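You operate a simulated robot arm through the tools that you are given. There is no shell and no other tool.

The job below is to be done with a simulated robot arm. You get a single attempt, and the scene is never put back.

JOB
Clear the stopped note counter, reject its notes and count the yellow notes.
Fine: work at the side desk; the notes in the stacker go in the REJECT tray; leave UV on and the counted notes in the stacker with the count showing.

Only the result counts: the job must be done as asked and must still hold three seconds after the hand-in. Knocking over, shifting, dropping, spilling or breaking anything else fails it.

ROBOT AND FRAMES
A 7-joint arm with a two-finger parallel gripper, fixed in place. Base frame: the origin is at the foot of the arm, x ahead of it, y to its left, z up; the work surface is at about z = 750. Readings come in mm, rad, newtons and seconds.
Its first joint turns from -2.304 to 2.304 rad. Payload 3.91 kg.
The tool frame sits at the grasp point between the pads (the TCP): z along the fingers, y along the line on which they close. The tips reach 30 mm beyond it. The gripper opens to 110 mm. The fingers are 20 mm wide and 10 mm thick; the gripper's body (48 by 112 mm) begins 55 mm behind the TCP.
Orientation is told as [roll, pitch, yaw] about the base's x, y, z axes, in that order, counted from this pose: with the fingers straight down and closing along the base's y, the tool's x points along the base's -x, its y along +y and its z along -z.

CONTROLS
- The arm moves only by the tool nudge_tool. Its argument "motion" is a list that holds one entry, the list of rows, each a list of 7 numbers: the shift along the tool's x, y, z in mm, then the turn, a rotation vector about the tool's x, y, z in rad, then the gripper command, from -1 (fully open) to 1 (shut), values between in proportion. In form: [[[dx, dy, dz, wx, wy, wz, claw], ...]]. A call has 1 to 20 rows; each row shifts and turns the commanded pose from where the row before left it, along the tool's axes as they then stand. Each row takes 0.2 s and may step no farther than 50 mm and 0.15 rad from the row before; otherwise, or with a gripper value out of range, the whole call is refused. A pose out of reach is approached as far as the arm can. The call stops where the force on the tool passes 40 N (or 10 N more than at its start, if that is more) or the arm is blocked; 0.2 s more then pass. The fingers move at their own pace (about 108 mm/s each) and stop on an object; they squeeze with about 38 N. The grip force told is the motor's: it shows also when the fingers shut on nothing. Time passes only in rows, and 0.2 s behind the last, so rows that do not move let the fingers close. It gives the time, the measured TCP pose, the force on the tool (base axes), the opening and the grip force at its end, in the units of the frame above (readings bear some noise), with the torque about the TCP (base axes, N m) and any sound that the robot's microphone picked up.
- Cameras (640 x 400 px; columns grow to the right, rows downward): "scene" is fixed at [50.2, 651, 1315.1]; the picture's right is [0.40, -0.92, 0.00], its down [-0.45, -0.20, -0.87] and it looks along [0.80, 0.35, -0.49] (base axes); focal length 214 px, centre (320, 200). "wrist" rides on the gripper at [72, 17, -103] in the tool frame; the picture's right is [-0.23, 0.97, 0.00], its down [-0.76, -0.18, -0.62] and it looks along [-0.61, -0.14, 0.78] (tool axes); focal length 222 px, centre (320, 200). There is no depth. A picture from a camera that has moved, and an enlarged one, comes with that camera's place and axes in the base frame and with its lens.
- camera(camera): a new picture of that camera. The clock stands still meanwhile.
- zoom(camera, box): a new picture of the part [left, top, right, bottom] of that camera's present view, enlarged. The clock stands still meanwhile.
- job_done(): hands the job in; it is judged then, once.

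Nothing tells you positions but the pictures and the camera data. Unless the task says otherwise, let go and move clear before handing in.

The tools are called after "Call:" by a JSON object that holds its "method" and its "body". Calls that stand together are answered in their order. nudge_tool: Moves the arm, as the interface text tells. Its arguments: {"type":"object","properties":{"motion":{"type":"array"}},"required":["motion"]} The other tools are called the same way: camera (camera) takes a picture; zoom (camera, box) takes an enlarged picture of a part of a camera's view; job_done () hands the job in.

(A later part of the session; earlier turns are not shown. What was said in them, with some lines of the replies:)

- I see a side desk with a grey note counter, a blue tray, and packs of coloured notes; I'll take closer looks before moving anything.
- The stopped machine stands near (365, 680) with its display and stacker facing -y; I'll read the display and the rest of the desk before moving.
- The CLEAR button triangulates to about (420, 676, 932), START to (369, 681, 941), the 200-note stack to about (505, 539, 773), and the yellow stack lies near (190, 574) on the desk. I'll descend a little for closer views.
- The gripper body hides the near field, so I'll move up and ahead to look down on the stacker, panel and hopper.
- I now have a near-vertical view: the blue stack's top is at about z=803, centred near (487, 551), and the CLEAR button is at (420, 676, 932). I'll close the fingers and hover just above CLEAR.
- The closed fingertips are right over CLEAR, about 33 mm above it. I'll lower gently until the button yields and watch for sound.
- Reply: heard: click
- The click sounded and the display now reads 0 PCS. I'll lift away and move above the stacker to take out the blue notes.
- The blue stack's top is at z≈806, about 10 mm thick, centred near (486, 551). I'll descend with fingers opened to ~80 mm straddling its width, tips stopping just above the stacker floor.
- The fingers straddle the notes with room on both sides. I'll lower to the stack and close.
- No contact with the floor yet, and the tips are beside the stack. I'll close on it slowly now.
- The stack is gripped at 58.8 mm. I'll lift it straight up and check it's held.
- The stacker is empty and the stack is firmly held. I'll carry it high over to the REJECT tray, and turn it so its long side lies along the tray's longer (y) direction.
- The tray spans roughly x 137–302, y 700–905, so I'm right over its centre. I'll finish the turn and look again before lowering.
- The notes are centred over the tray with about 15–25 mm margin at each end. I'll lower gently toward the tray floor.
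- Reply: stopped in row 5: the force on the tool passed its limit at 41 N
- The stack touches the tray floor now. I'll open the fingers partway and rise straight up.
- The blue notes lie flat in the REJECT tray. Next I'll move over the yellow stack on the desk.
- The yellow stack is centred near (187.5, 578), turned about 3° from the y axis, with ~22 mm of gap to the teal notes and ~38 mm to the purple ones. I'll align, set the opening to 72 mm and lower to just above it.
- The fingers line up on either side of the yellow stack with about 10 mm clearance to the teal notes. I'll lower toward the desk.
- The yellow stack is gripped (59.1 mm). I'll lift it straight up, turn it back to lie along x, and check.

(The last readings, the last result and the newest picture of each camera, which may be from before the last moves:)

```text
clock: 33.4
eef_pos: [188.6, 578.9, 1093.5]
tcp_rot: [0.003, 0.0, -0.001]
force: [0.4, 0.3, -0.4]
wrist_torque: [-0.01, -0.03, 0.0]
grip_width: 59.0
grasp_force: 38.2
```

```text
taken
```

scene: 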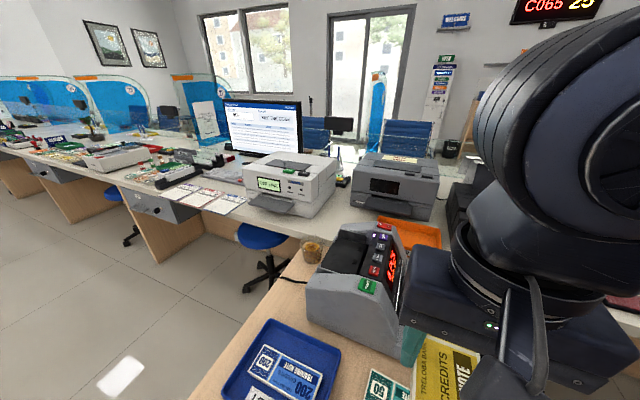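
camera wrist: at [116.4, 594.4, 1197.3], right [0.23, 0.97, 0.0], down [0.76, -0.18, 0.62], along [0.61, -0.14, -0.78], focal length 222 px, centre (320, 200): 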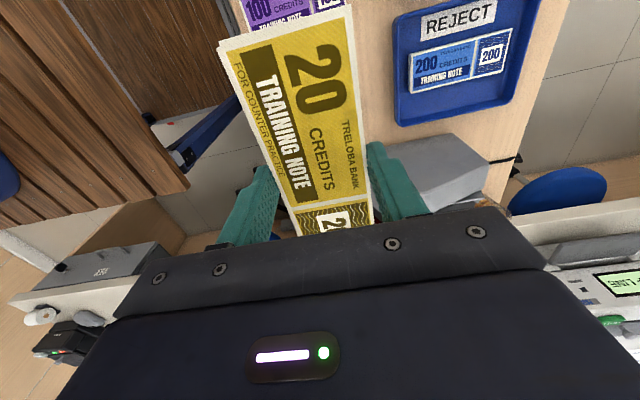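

The yellow stack is held and turned. I'll carry it high to a spot above the button panel so the camera can look into the hopper beside it.

Call:
{"method": "nudge_tool", "body": {"motion": [[[-40, 10, -10, 0, 0, 0, 1], [-40, 10, 0, 0, 0, 0, 1], [-40, 10, 0, 0, 0, 0, 1], [-40, 10, 0, 0, 0, 0, 1], [-40, 10, 0, 0, 0, 0, 1], [-40, 10, 0, 0, 0, 0, 1], [-41, 10, 0, 0, 0, 0, 1], [0, 0, 0, 0, 0, 0, 1]]]}}

Call:
{"method": "camera", "body": {"camera": "wrist"}}

Call:
{"method": "zoom", "body": {"camera": "wrist", "box": [340, 0, 560, 180]}}

Call:
{"method": "zoom", "body": {"camera": "scene", "box": [300, 200, 420, 300]}}

```text
clock: 35.2
eef_pos: [470.9, 647.8, 1100.4]
tcp_rot: [0.004, 0.001, 0.002]
force: [0.2, 0.3, -0.9]
wrist_torque: [-0.01, -0.02, 0.01]
grip_width: 58.9
grasp_force: 38.1
```

```text
taken
camera wrist: at [398.9, 663.7, 1204.7], right [0.23, 0.97, 0.0], down [0.76, -0.18, 0.62], along [0.61, -0.14, -0.78], focal length 222 px, centre (320, 200)
```

wrist: 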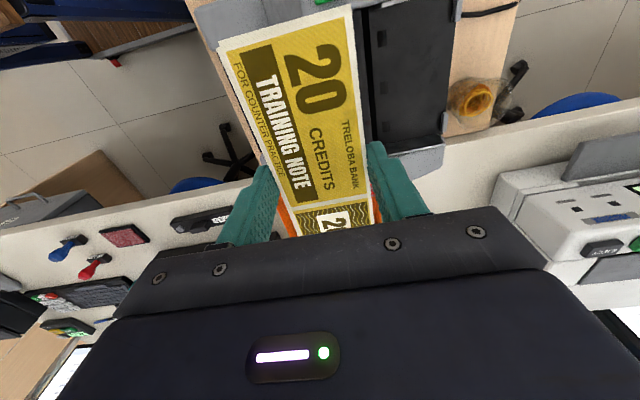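

```text
2.22 times, centred on (450, 90) of wrist
camera zoom: at [398.9, 663.7, 1204.7], right [0.23, 0.97, 0.0], down [0.76, -0.18, 0.62], along [0.61, -0.14, -0.78], focal length 494 px, centre (31, 444)
```

zoom: 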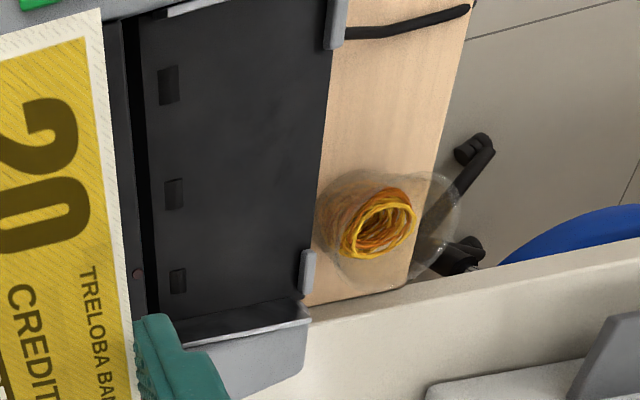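

```text
4.00 times, centred on (360, 250) of scene
camera zoom: at [50.2, 651.0, 1315.1], right [0.4, -0.92, 0.0], down [-0.45, -0.2, -0.87], along [0.8, 0.35, -0.49], focal length 858 px, centre (160, 0)
```

zoom: 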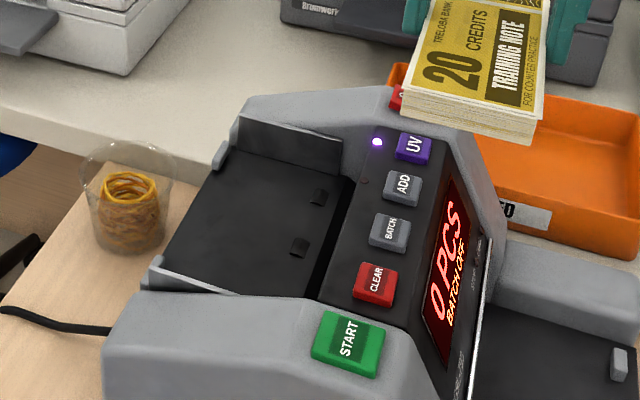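

The hopper inside runs from about x=405 to 567 (centre ≈487) and y=717 to 815, with the floor near z≈878. The held stack's end measures 74.5 mm from the TCP, so I'll centre at (487, 764) and lower to just above the walls.

Call:
{"method": "nudge_tool", "body": {"motion": [[[-4, 29, 0, 0, 0, 0, 1], [-4, 29, 0, 0, 0, 0, 1], [-4, 29, 0, 0, 0, 0, 1], [-4, 29, 0, 0, 0, 0, 1], [0, 0, 40, 0, 0, 0, 1], [0, 0, 40, 0, 0, 0, 1], [0, 0, 40, 0, 0, 0, 1], [0, 0, 30, 0, 0, 0, 1], [0, 0, 0, 0, 0, 0, 1]]]}}

Call:
{"method": "camera", "body": {"camera": "wrist"}}

Call:
{"method": "zoom", "body": {"camera": "wrist", "box": [200, 0, 440, 180]}}

Call:
{"method": "zoom", "body": {"camera": "scene", "box": [300, 200, 420, 300]}}

```text
clock: 37.2
eef_pos: [486.3, 764.0, 956.4]
tcp_rot: [0.004, 0.0, 0.001]
force: [0.7, -0.2, 0.7]
wrist_torque: [-0.01, -0.02, -0.02]
grip_width: 58.8
grasp_force: 38.2
```

```text
taken
camera wrist: at [414.2, 780.1, 1059.5], right [0.23, 0.97, 0.0], down [0.76, -0.18, 0.62], along [0.61, -0.14, -0.78], focal length 222 px, centre (320, 200)
```

wrist: 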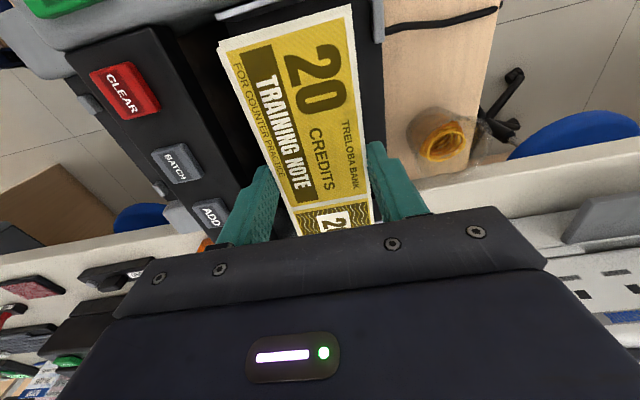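

```text
2.22 times, centred on (320, 90) of wrist
camera zoom: at [414.2, 780.1, 1059.5], right [0.23, 0.97, 0.0], down [0.76, -0.18, 0.62], along [0.61, -0.14, -0.78], focal length 494 px, centre (320, 444)
```

zoom: 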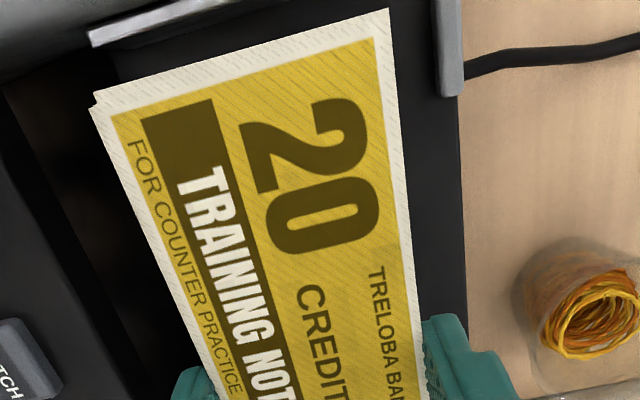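

```text
4.00 times, centred on (360, 250) of scene
camera zoom: at [50.2, 651.0, 1315.1], right [0.4, -0.92, 0.0], down [-0.45, -0.2, -0.87], along [0.8, 0.35, -0.49], focal length 858 px, centre (160, 0)
```

zoom: 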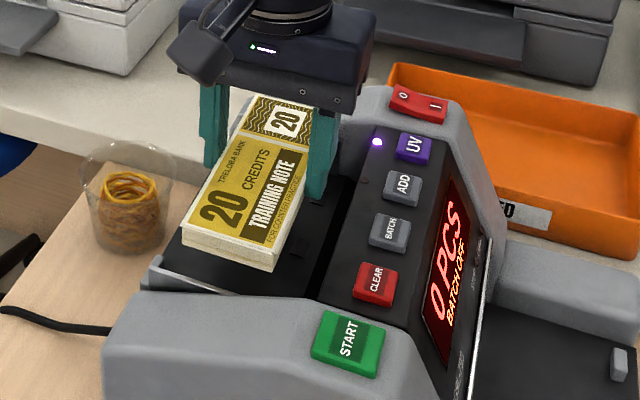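

The stack hangs squarely over the hopper with ~8–10 mm clear at the START end. I'll lower it in stages, watching for contact.

Call:
{"method": "nudge_tool", "body": {"motion": [[[0, 0, 15, 0, 0, 0, 1], [0, 0, 10, 0, 0, 0, 1], [0, 0, 8, 0, 0, 0, 1], [0, 0, 0, 0, 0, 0, 1]]]}}

Call:
{"method": "zoom", "body": {"camera": "scene", "box": [300, 200, 420, 300]}}

Call:
{"method": "zoom", "body": {"camera": "wrist", "box": [200, 0, 440, 180]}}

```text
clock: 38.2
eef_pos: [485.8, 765.8, 922.7]
tcp_rot: [0.003, 0.001, -0.001]
force: [0.2, -0.3, -0.5]
wrist_torque: [0.0, 0.0, 0.0]
grip_width: 59.0
grasp_force: 37.8
```

```text
4.00 times, centred on (360, 250) of scene
camera zoom: at [50.2, 651.0, 1315.1], right [0.4, -0.92, 0.0], down [-0.45, -0.2, -0.87], along [0.8, 0.35, -0.49], focal length 858 px, centre (160, 0)
```

zoom: 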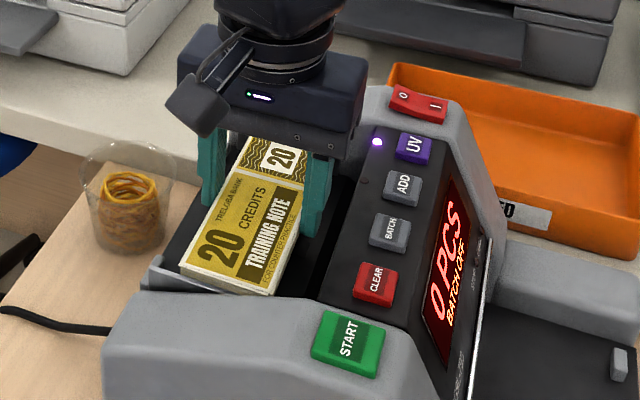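

```text
2.22 times, centred on (320, 90) of wrist
camera zoom: at [414.0, 780.7, 1025.7], right [0.23, 0.97, 0.0], down [0.76, -0.18, 0.62], along [0.61, -0.14, -0.78], focal length 494 px, centre (320, 444)
```

zoom: 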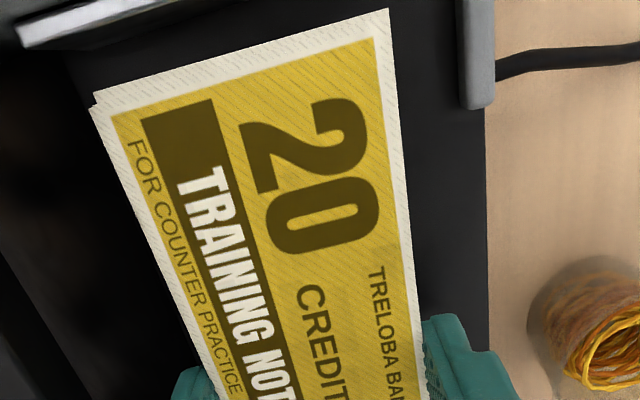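

Call:
{"method": "nudge_tool", "body": {"motion": [[[0, 0, 3, 0, 0, 0, 1], [0, 0, 2, 0, 0, 0, 1], [0, 0, 2, 0, 0, 0, 1], [0, 0, 1, 0, 0, 0, 1], [0, 0, 1, 0, 0, 0, 1], [0, 0, 0, 0, 0, 0, 1]]]}}

Call:
{"method": "zoom", "body": {"camera": "scene", "box": [300, 200, 420, 300]}}

```text
clock: 39.6
eef_pos: [485.5, 765.3, 912.3]
tcp_rot: [0.005, 0.002, 0.0]
force: [-0.3, -0.3, -0.3]
wrist_torque: [-0.02, 0.01, -0.01]
grip_width: 58.7
grasp_force: 37.9
```

```text
4.00 times, centred on (360, 250) of scene
camera zoom: at [50.2, 651.0, 1315.1], right [0.4, -0.92, 0.0], down [-0.45, -0.2, -0.87], along [0.8, 0.35, -0.49], focal length 858 px, centre (160, 0)
```

zoom: 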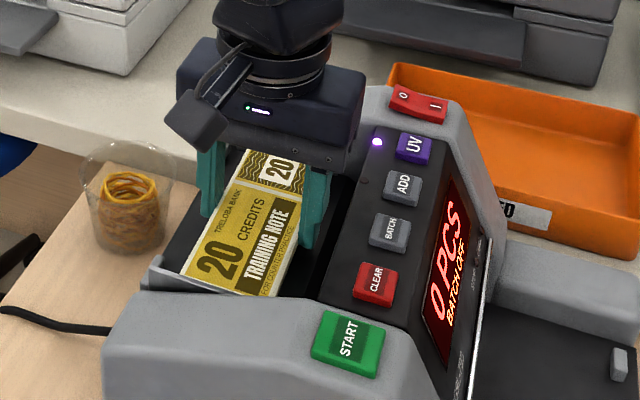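

Call:
{"method": "nudge_tool", "body": {"motion": [[[0, 0, 1, 0, 0, 0, 1], [0, 0, 1, 0, 0, 0, 1], [0, 0, 1, 0, 0, 0, 1], [0, 0, 1, 0, 0, 0, 1], [0, 0, 1, 0, 0, 0, 1], [0, 0, 1, 0, 0, 0, 1], [0, 0, 0, 0, 0, 0, 1]]]}}

Call:
{"method": "zoom", "body": {"camera": "scene", "box": [300, 200, 420, 300]}}

Call:
{"method": "camera", "body": {"camera": "wrist"}}

```text
clock: 41.2
eef_pos: [484.0, 765.0, 908.0]
tcp_rot: [0.005, -0.001, 0.0]
force: [-0.8, -0.1, 19.8]
wrist_torque: [-0.53, -0.21, -0.01]
grip_width: 58.8
grasp_force: 37.8
```

```text
4.00 times, centred on (360, 250) of scene
camera zoom: at [50.2, 651.0, 1315.1], right [0.4, -0.92, 0.0], down [-0.45, -0.2, -0.87], along [0.8, 0.35, -0.49], focal length 858 px, centre (160, 0)
```

zoom: 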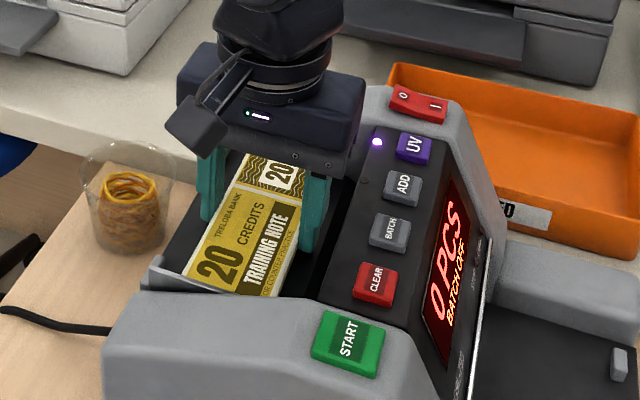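

```text
taken
camera wrist: at [413.1, 780.5, 1011.9], right [0.23, 0.97, 0.01], down [0.76, -0.18, 0.62], along [0.61, -0.14, -0.78], focal length 222 px, centre (320, 200)
```

wrist: 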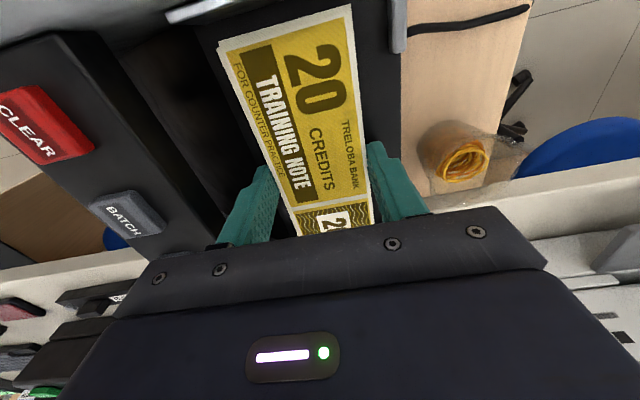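

The stack made contact mostly under its inner edge. I'll raise slightly, shift it a few mm inward for fuller support over the feed tabs, and lower again.

Call:
{"method": "nudge_tool", "body": {"motion": [[[0, 0, -5, 0, 0, 0, 1], [-2, -6, 0, 0, 0, 0, 1], [0, 0, 2, 0, 0, 0, 1], [0, 0, 1, 0, 0, 0, 1], [0, 0, 1, 0, 0, 0, 1], [0, 0, 0, 0, 0, 0, 1]]]}}

Call:
{"method": "zoom", "body": {"camera": "wrist", "box": [160, 0, 440, 200]}}

```text
clock: 42.6
eef_pos: [487.5, 758.1, 908.3]
tcp_rot: [0.004, 0.0, 0.001]
force: [1.2, -0.9, 7.5]
wrist_torque: [-0.29, -0.07, -0.03]
grip_width: 59.0
grasp_force: 37.8
```

```text
2.00 times, centred on (300, 100) of wrist
camera zoom: at [415.7, 774.7, 1012.0], right [0.23, 0.97, 0.0], down [0.76, -0.18, 0.62], along [0.61, -0.14, -0.78], focal length 444 px, centre (360, 400)
```

zoom: 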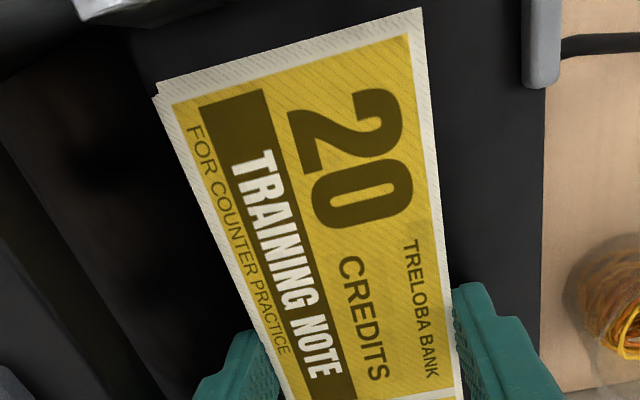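

Contact again along the inner edge, which is fine as the hopper floor slopes slightly. I'll release here with a small opening and rise.

Call:
{"method": "nudge_tool", "body": {"motion": [[[0, 0, 0, 0, 0, 0, -0.1], [0, 0, 0, 0, 0, 0, -0.2], [0, 0, 0, 0, 0, 0, -0.27], [0, 0, -5, 0, 0, 0, -0.27], [0, 0, -15, 0, 0, 0, -0.27], [0, 0, -30, 0, 0, 0, -0.27], [0, 0, -40, 0, 0, 0, -0.27], [0, 0, -40, 0, 0, 0, -0.27], [0, 0, 0, 0, 0, 0, -0.27]]]}}

Call:
{"method": "zoom", "body": {"camera": "scene", "box": [300, 200, 420, 300]}}

Call:
{"method": "camera", "body": {"camera": "wrist"}}

```text
clock: 44.6
eef_pos: [487.3, 758.3, 1037.6]
tcp_rot: [0.004, 0.002, 0.0]
force: [-0.1, -0.3, -0.7]
wrist_torque: [-0.03, 0.05, 0.02]
grip_width: 70.0
grasp_force: 0.0
```

```text
4.00 times, centred on (360, 250) of scene
camera zoom: at [50.2, 651.0, 1315.1], right [0.4, -0.92, 0.0], down [-0.45, -0.2, -0.87], along [0.8, 0.35, -0.49], focal length 858 px, centre (160, 0)
```

zoom: 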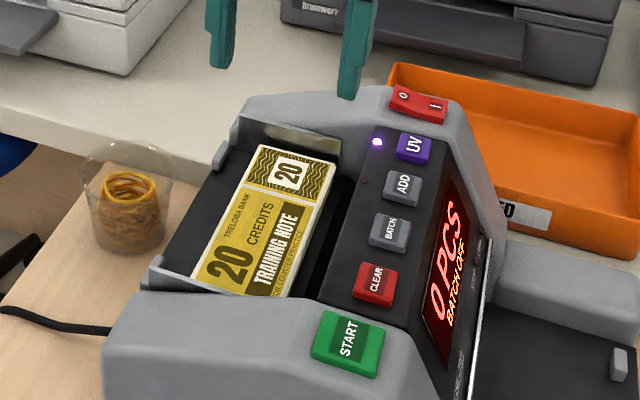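

```text
taken
camera wrist: at [415.6, 773.2, 1141.6], right [0.23, 0.97, 0.0], down [0.76, -0.18, 0.62], along [0.61, -0.14, -0.78], focal length 222 px, centre (320, 200)
```

wrist: 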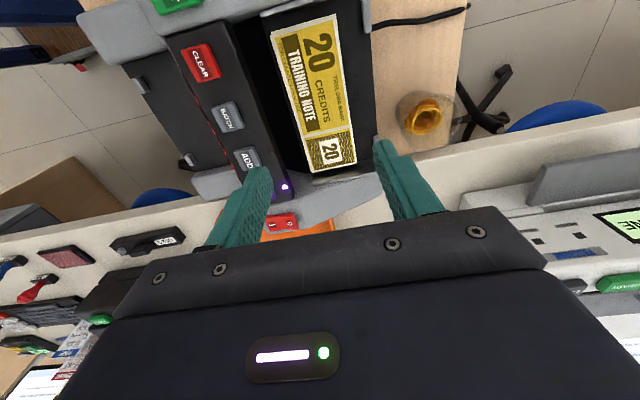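

The yellow stack sits square in the hopper, display 0 PCS, UV lamp lit. I'll close the fingers and hover over START.

Call:
{"method": "nudge_tool", "body": {"motion": [[[30, -19, 0, 0, 0, 0, 1], [30, -19, 0, 0, 0, 0, 1], [30, -19, 0, 0, 0, 0, 1], [29, -20, 0, 0, 0, 0, 1], [0, 0, 30, 0, 0, 0, 1], [0, 0, 15, 0, 0, 0, 1], [0, 0, 0, 0, 0, 0, 1]]]}}

Call:
{"method": "camera", "body": {"camera": "wrist"}}

Call:
{"method": "zoom", "body": {"camera": "scene", "box": [300, 200, 460, 320]}}

```text
clock: 46.2
eef_pos: [370.5, 680.5, 992.1]
tcp_rot: [0.004, 0.002, -0.001]
force: [-0.2, 0.3, 0.0]
wrist_torque: [-0.01, 0.0, 0.0]
grip_width: 0.0
grasp_force: 38.1
```

```text
taken
camera wrist: at [297.1, 695.8, 1096.3], right [0.23, 0.97, 0.0], down [0.76, -0.18, 0.62], along [0.61, -0.14, -0.78], focal length 222 px, centre (320, 200)
```

wrist: 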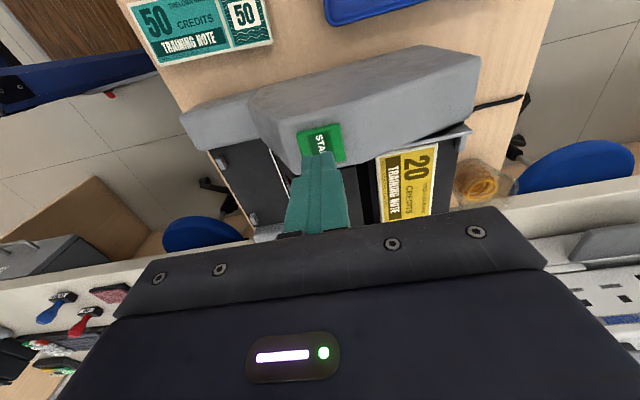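

```text
3.33 times, centred on (380, 260) of scene
camera zoom: at [50.2, 651.0, 1315.1], right [0.4, -0.92, 0.0], down [-0.45, -0.2, -0.87], along [0.8, 0.35, -0.49], focal length 715 px, centre (120, 0)
```

zoom: 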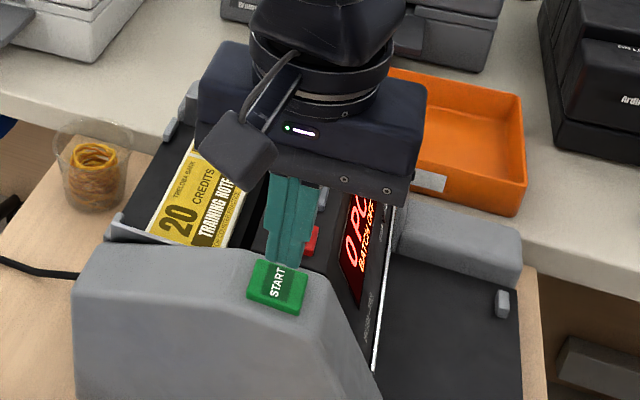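

Call:
{"method": "nudge_tool", "body": {"motion": [[[2, 0, 12, 0, 0, 0, 1], [0, 0, 5, 0, 0, 0, 1], [0, 0, 3, 0, 0, 0, 1], [0, 0, 2, 0, 0, 0, 1], [0, 0, 2, 0, 0, 0, 1]]]}}

Call:
{"method": "zoom", "body": {"camera": "scene", "box": [300, 200, 460, 320]}}

```text
clock: 47.4
eef_pos: [368.0, 680.2, 968.0]
tcp_rot: [0.003, 0.0, 0.0]
force: [0.1, 0.5, 0.5]
wrist_torque: [0.0, 0.01, -0.01]
grip_width: 0.0
grasp_force: 38.0
```

```text
3.33 times, centred on (380, 260) of scene
camera zoom: at [50.2, 651.0, 1315.1], right [0.4, -0.92, 0.0], down [-0.45, -0.2, -0.87], along [0.8, 0.35, -0.49], focal length 715 px, centre (120, 0)
```

zoom: 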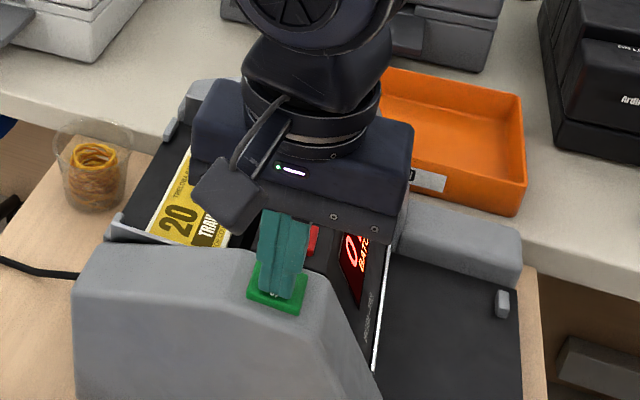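

No contact yet, so I'll continue down in 1 mm steps.

Call:
{"method": "nudge_tool", "body": {"motion": [[[0, 0, 1, 0, 0, 0, 1], [0, 0, 1, 0, 0, 0, 1], [0, 0, 1, 0, 0, 0, 1]]]}}

```text
clock: 48.2
eef_pos: [366.5, 680.9, 964.5]
tcp_rot: [0.002, -0.001, 0.0]
force: [1.7, 1.4, 3.1]
wrist_torque: [0.05, -0.04, 0.01]
grip_width: 0.1
grasp_force: 37.5
heard: click
```

A click was heard. I'll lift off right away and look at what the counter does.

Call:
{"method": "nudge_tool", "body": {"motion": [[[0, 0, -10, 0, 0, 0, 1], [0, 0, -40, 0, 0, 0, 1], [0, 0, -40, 0, 0, 0, 1], [40, 0, -30, 0, 0, 0, 1], [40, 0, -30, 0, 0, 0, 1], [0, 0, 0, 0, 0, 0, 1]]]}}

Call:
{"method": "zoom", "body": {"camera": "scene", "box": [300, 200, 460, 320]}}

Call:
{"method": "camera", "body": {"camera": "wrist"}}

```text
clock: 49.6
eef_pos: [286.4, 682.8, 1116.0]
tcp_rot: [0.004, 0.0, -0.001]
force: [0.3, 0.3, -0.2]
wrist_torque: [0.02, 0.0, -0.03]
grip_width: 0.2
grasp_force: 38.0
```

```text
3.33 times, centred on (380, 260) of scene
camera zoom: at [50.2, 651.0, 1315.1], right [0.4, -0.92, 0.0], down [-0.45, -0.2, -0.87], along [0.8, 0.35, -0.49], focal length 715 px, centre (120, 0)
```

zoom: 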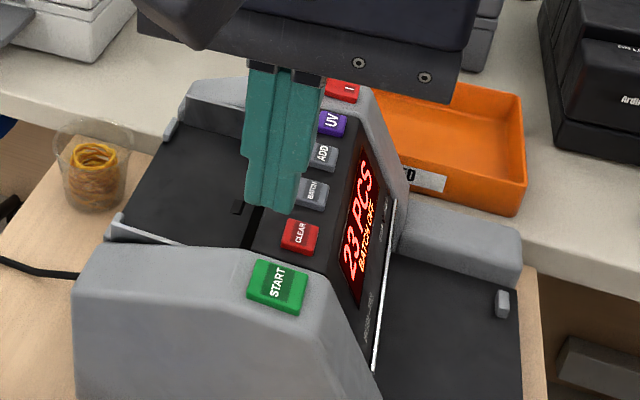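

```text
taken
camera wrist: at [214.5, 697.5, 1219.4], right [0.23, 0.97, 0.0], down [0.76, -0.18, 0.62], along [0.61, -0.14, -0.78], focal length 222 px, centre (320, 200)
```

wrist: 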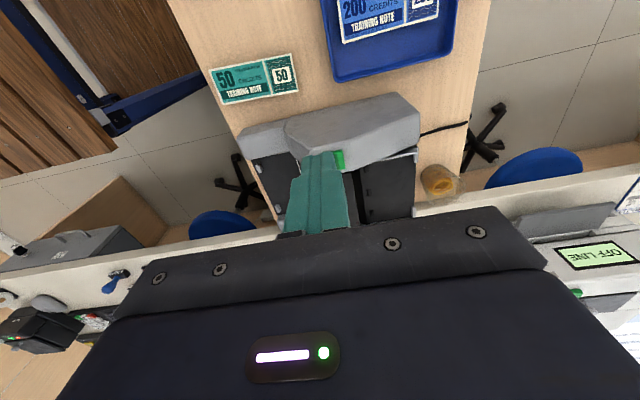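

The counter is running (23 PCS so far). I'll back the hand off further and wait for it to finish.

Call:
{"method": "nudge_tool", "body": {"motion": [[[20, 0, -30, 0, 0, 0, 1], [0, 0, -30, 0, 0, 0, 0], [0, 0, 0, 0, 0, 0, 0], [0, 0, 0, 0, 0, 0, 0], [0, 0, 0, 0, 0, 0, 0], [0, 0, 0, 0, 0, 0, 0], [0, 0, 0, 0, 0, 0, 0], [0, 0, 0, 0, 0, 0, 0], [0, 0, 0, 0, 0, 0, 0], [0, 0, 0, 0, 0, 0, 0], [0, 0, 0, 0, 0, 0, 0], [0, 0, 0, 0, 0, 0, 0], [0, 0, 0, 0, 0, 0, 0], [0, 0, 0, 0, 0, 0, 0], [0, 0, 0, 0, 0, 0, 0], [0, 0, 0, 0, 0, 0, 0]]]}}

Call:
{"method": "zoom", "body": {"camera": "scene", "box": [300, 200, 460, 320]}}

Call:
{"method": "camera", "body": {"camera": "scene"}}

```text
clock: 53.0
eef_pos: [266.8, 680.2, 1174.4]
tcp_rot: [0.004, -0.001, -0.001]
force: [0.5, -0.2, 0.2]
wrist_torque: [-0.02, 0.0, 0.01]
grip_width: 55.1
grasp_force: 0.0
```

```text
3.33 times, centred on (380, 260) of scene
camera zoom: at [50.2, 651.0, 1315.1], right [0.4, -0.92, 0.0], down [-0.45, -0.2, -0.87], along [0.8, 0.35, -0.49], focal length 715 px, centre (120, 0)
```

zoom: 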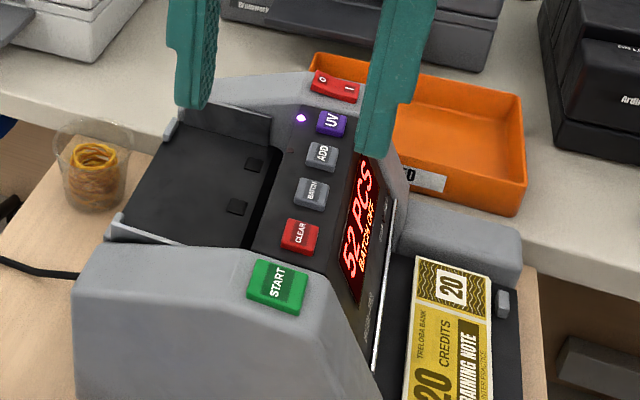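

```text
taken
```

scene: 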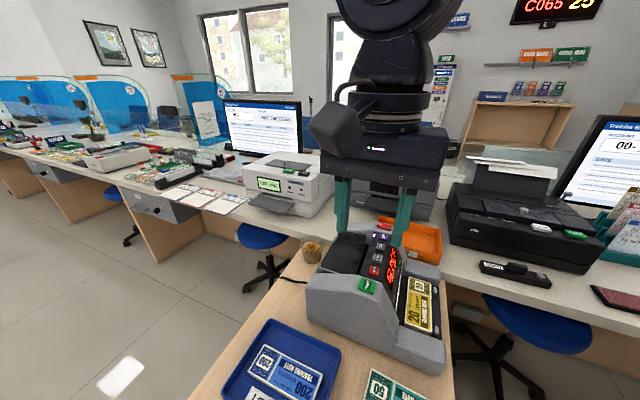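

The yellow notes are now in the stacker and the display reads 52 PCS with UV lit. I'll wait a little more to confirm it is stable.

Call:
{"method": "nudge_tool", "body": {"motion": [[[0, 0, 0, 0, 0, 0, 0], [0, 0, 0, 0, 0, 0, 0], [0, 0, 0, 0, 0, 0, 0], [0, 0, 0, 0, 0, 0, 0], [0, 0, 0, 0, 0, 0, 0], [0, 0, 0, 0, 0, 0, 0], [0, 0, 0, 0, 0, 0, 0], [0, 0, 0, 0, 0, 0, 0], [0, 0, 0, 0, 0, 0, 0], [0, 0, 0, 0, 0, 0, 0], [0, 0, 0, 0, 0, 0, 0]]]}}

Call:
{"method": "zoom", "body": {"camera": "scene", "box": [350, 215, 430, 315]}}

Call:
{"method": "zoom", "body": {"camera": "wrist", "box": [200, 0, 480, 220]}}

Call:
{"method": "zoom", "body": {"camera": "scene", "box": [200, 300, 460, 400]}}

```text
clock: 55.4
eef_pos: [267.2, 679.6, 1173.0]
tcp_rot: [0.004, 0.002, 0.0]
force: [-0.1, 0.3, 0.0]
wrist_torque: [0.01, 0.01, 0.03]
grip_width: 54.8
grasp_force: 0.0
```

```text
4.00 times, centred on (390, 265) of scene
camera zoom: at [50.2, 651.0, 1315.1], right [0.4, -0.92, 0.0], down [-0.45, -0.2, -0.87], along [0.8, 0.35, -0.49], focal length 858 px, centre (40, -60)
```

zoom: 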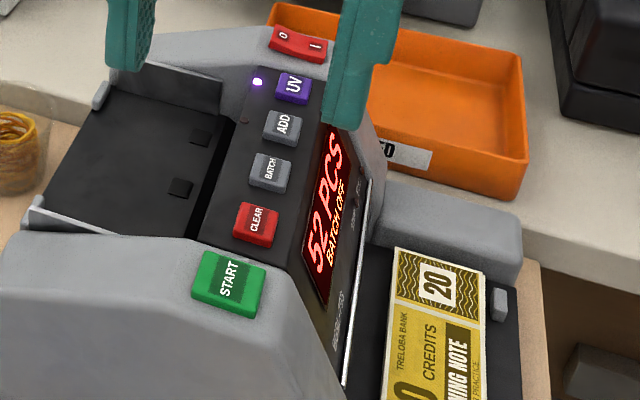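

```text
1.82 times, centred on (340, 110) of wrist
camera zoom: at [194.8, 696.0, 1277.3], right [0.23, 0.97, 0.0], down [0.76, -0.18, 0.62], along [0.61, -0.14, -0.78], focal length 404 px, centre (284, 364)
```

zoom: 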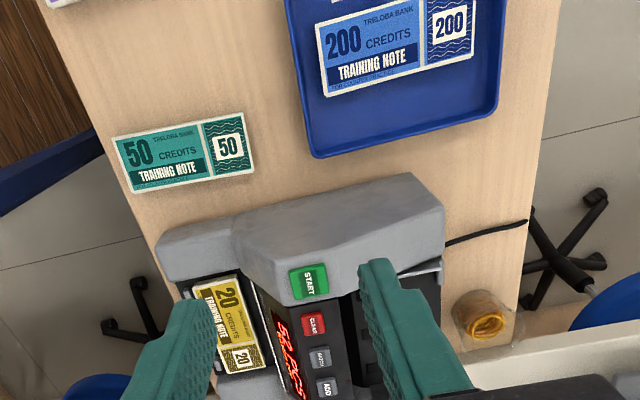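

```text
2.46 times, centred on (330, 350) of scene
camera zoom: at [50.2, 651.0, 1315.1], right [0.4, -0.92, 0.0], down [-0.45, -0.2, -0.87], along [0.8, 0.35, -0.49], focal length 528 px, centre (295, -169)
```

zoom: 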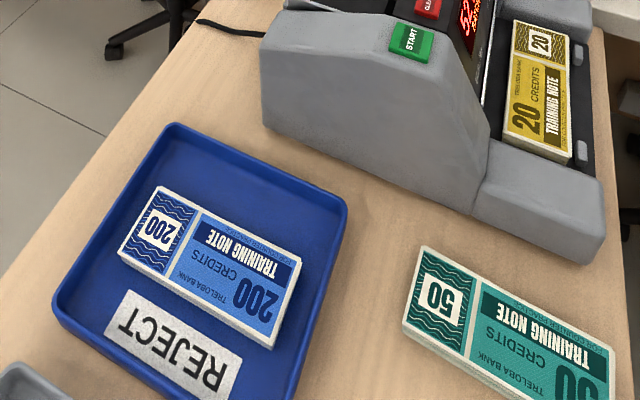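

The count holds at 52 PCS with UV on and BATCH OFF. The yellow notes are in the stacker, the blue notes are in the REJECT tray, and the other notes haven't moved. The arm is clear, so I'm handing in.

Call:
{"method": "job_done", "body": {}}

```text
The job is handed in.
```

The job is handed in, and I don't have the judging result. When I handed in, the counter showed a steady 52 PCS for the yellow notes, with no stop message.

- **Counter cleared:** pressing CLEAR took the display from UV STOP to 0 PCS.
- **Rejected notes:** the blue 200 notes that were in the stacker now lie flat in the REJECT tray.
- **Yellow notes:** they went into the hopper, START was pressed, and the counted notes are in the stacker.
- **UV:** it is still on. BATCH still reads OFF, as at the start.

In the last pictures nothing else had been knocked or shifted. The gripper was empty and clear of the desk.
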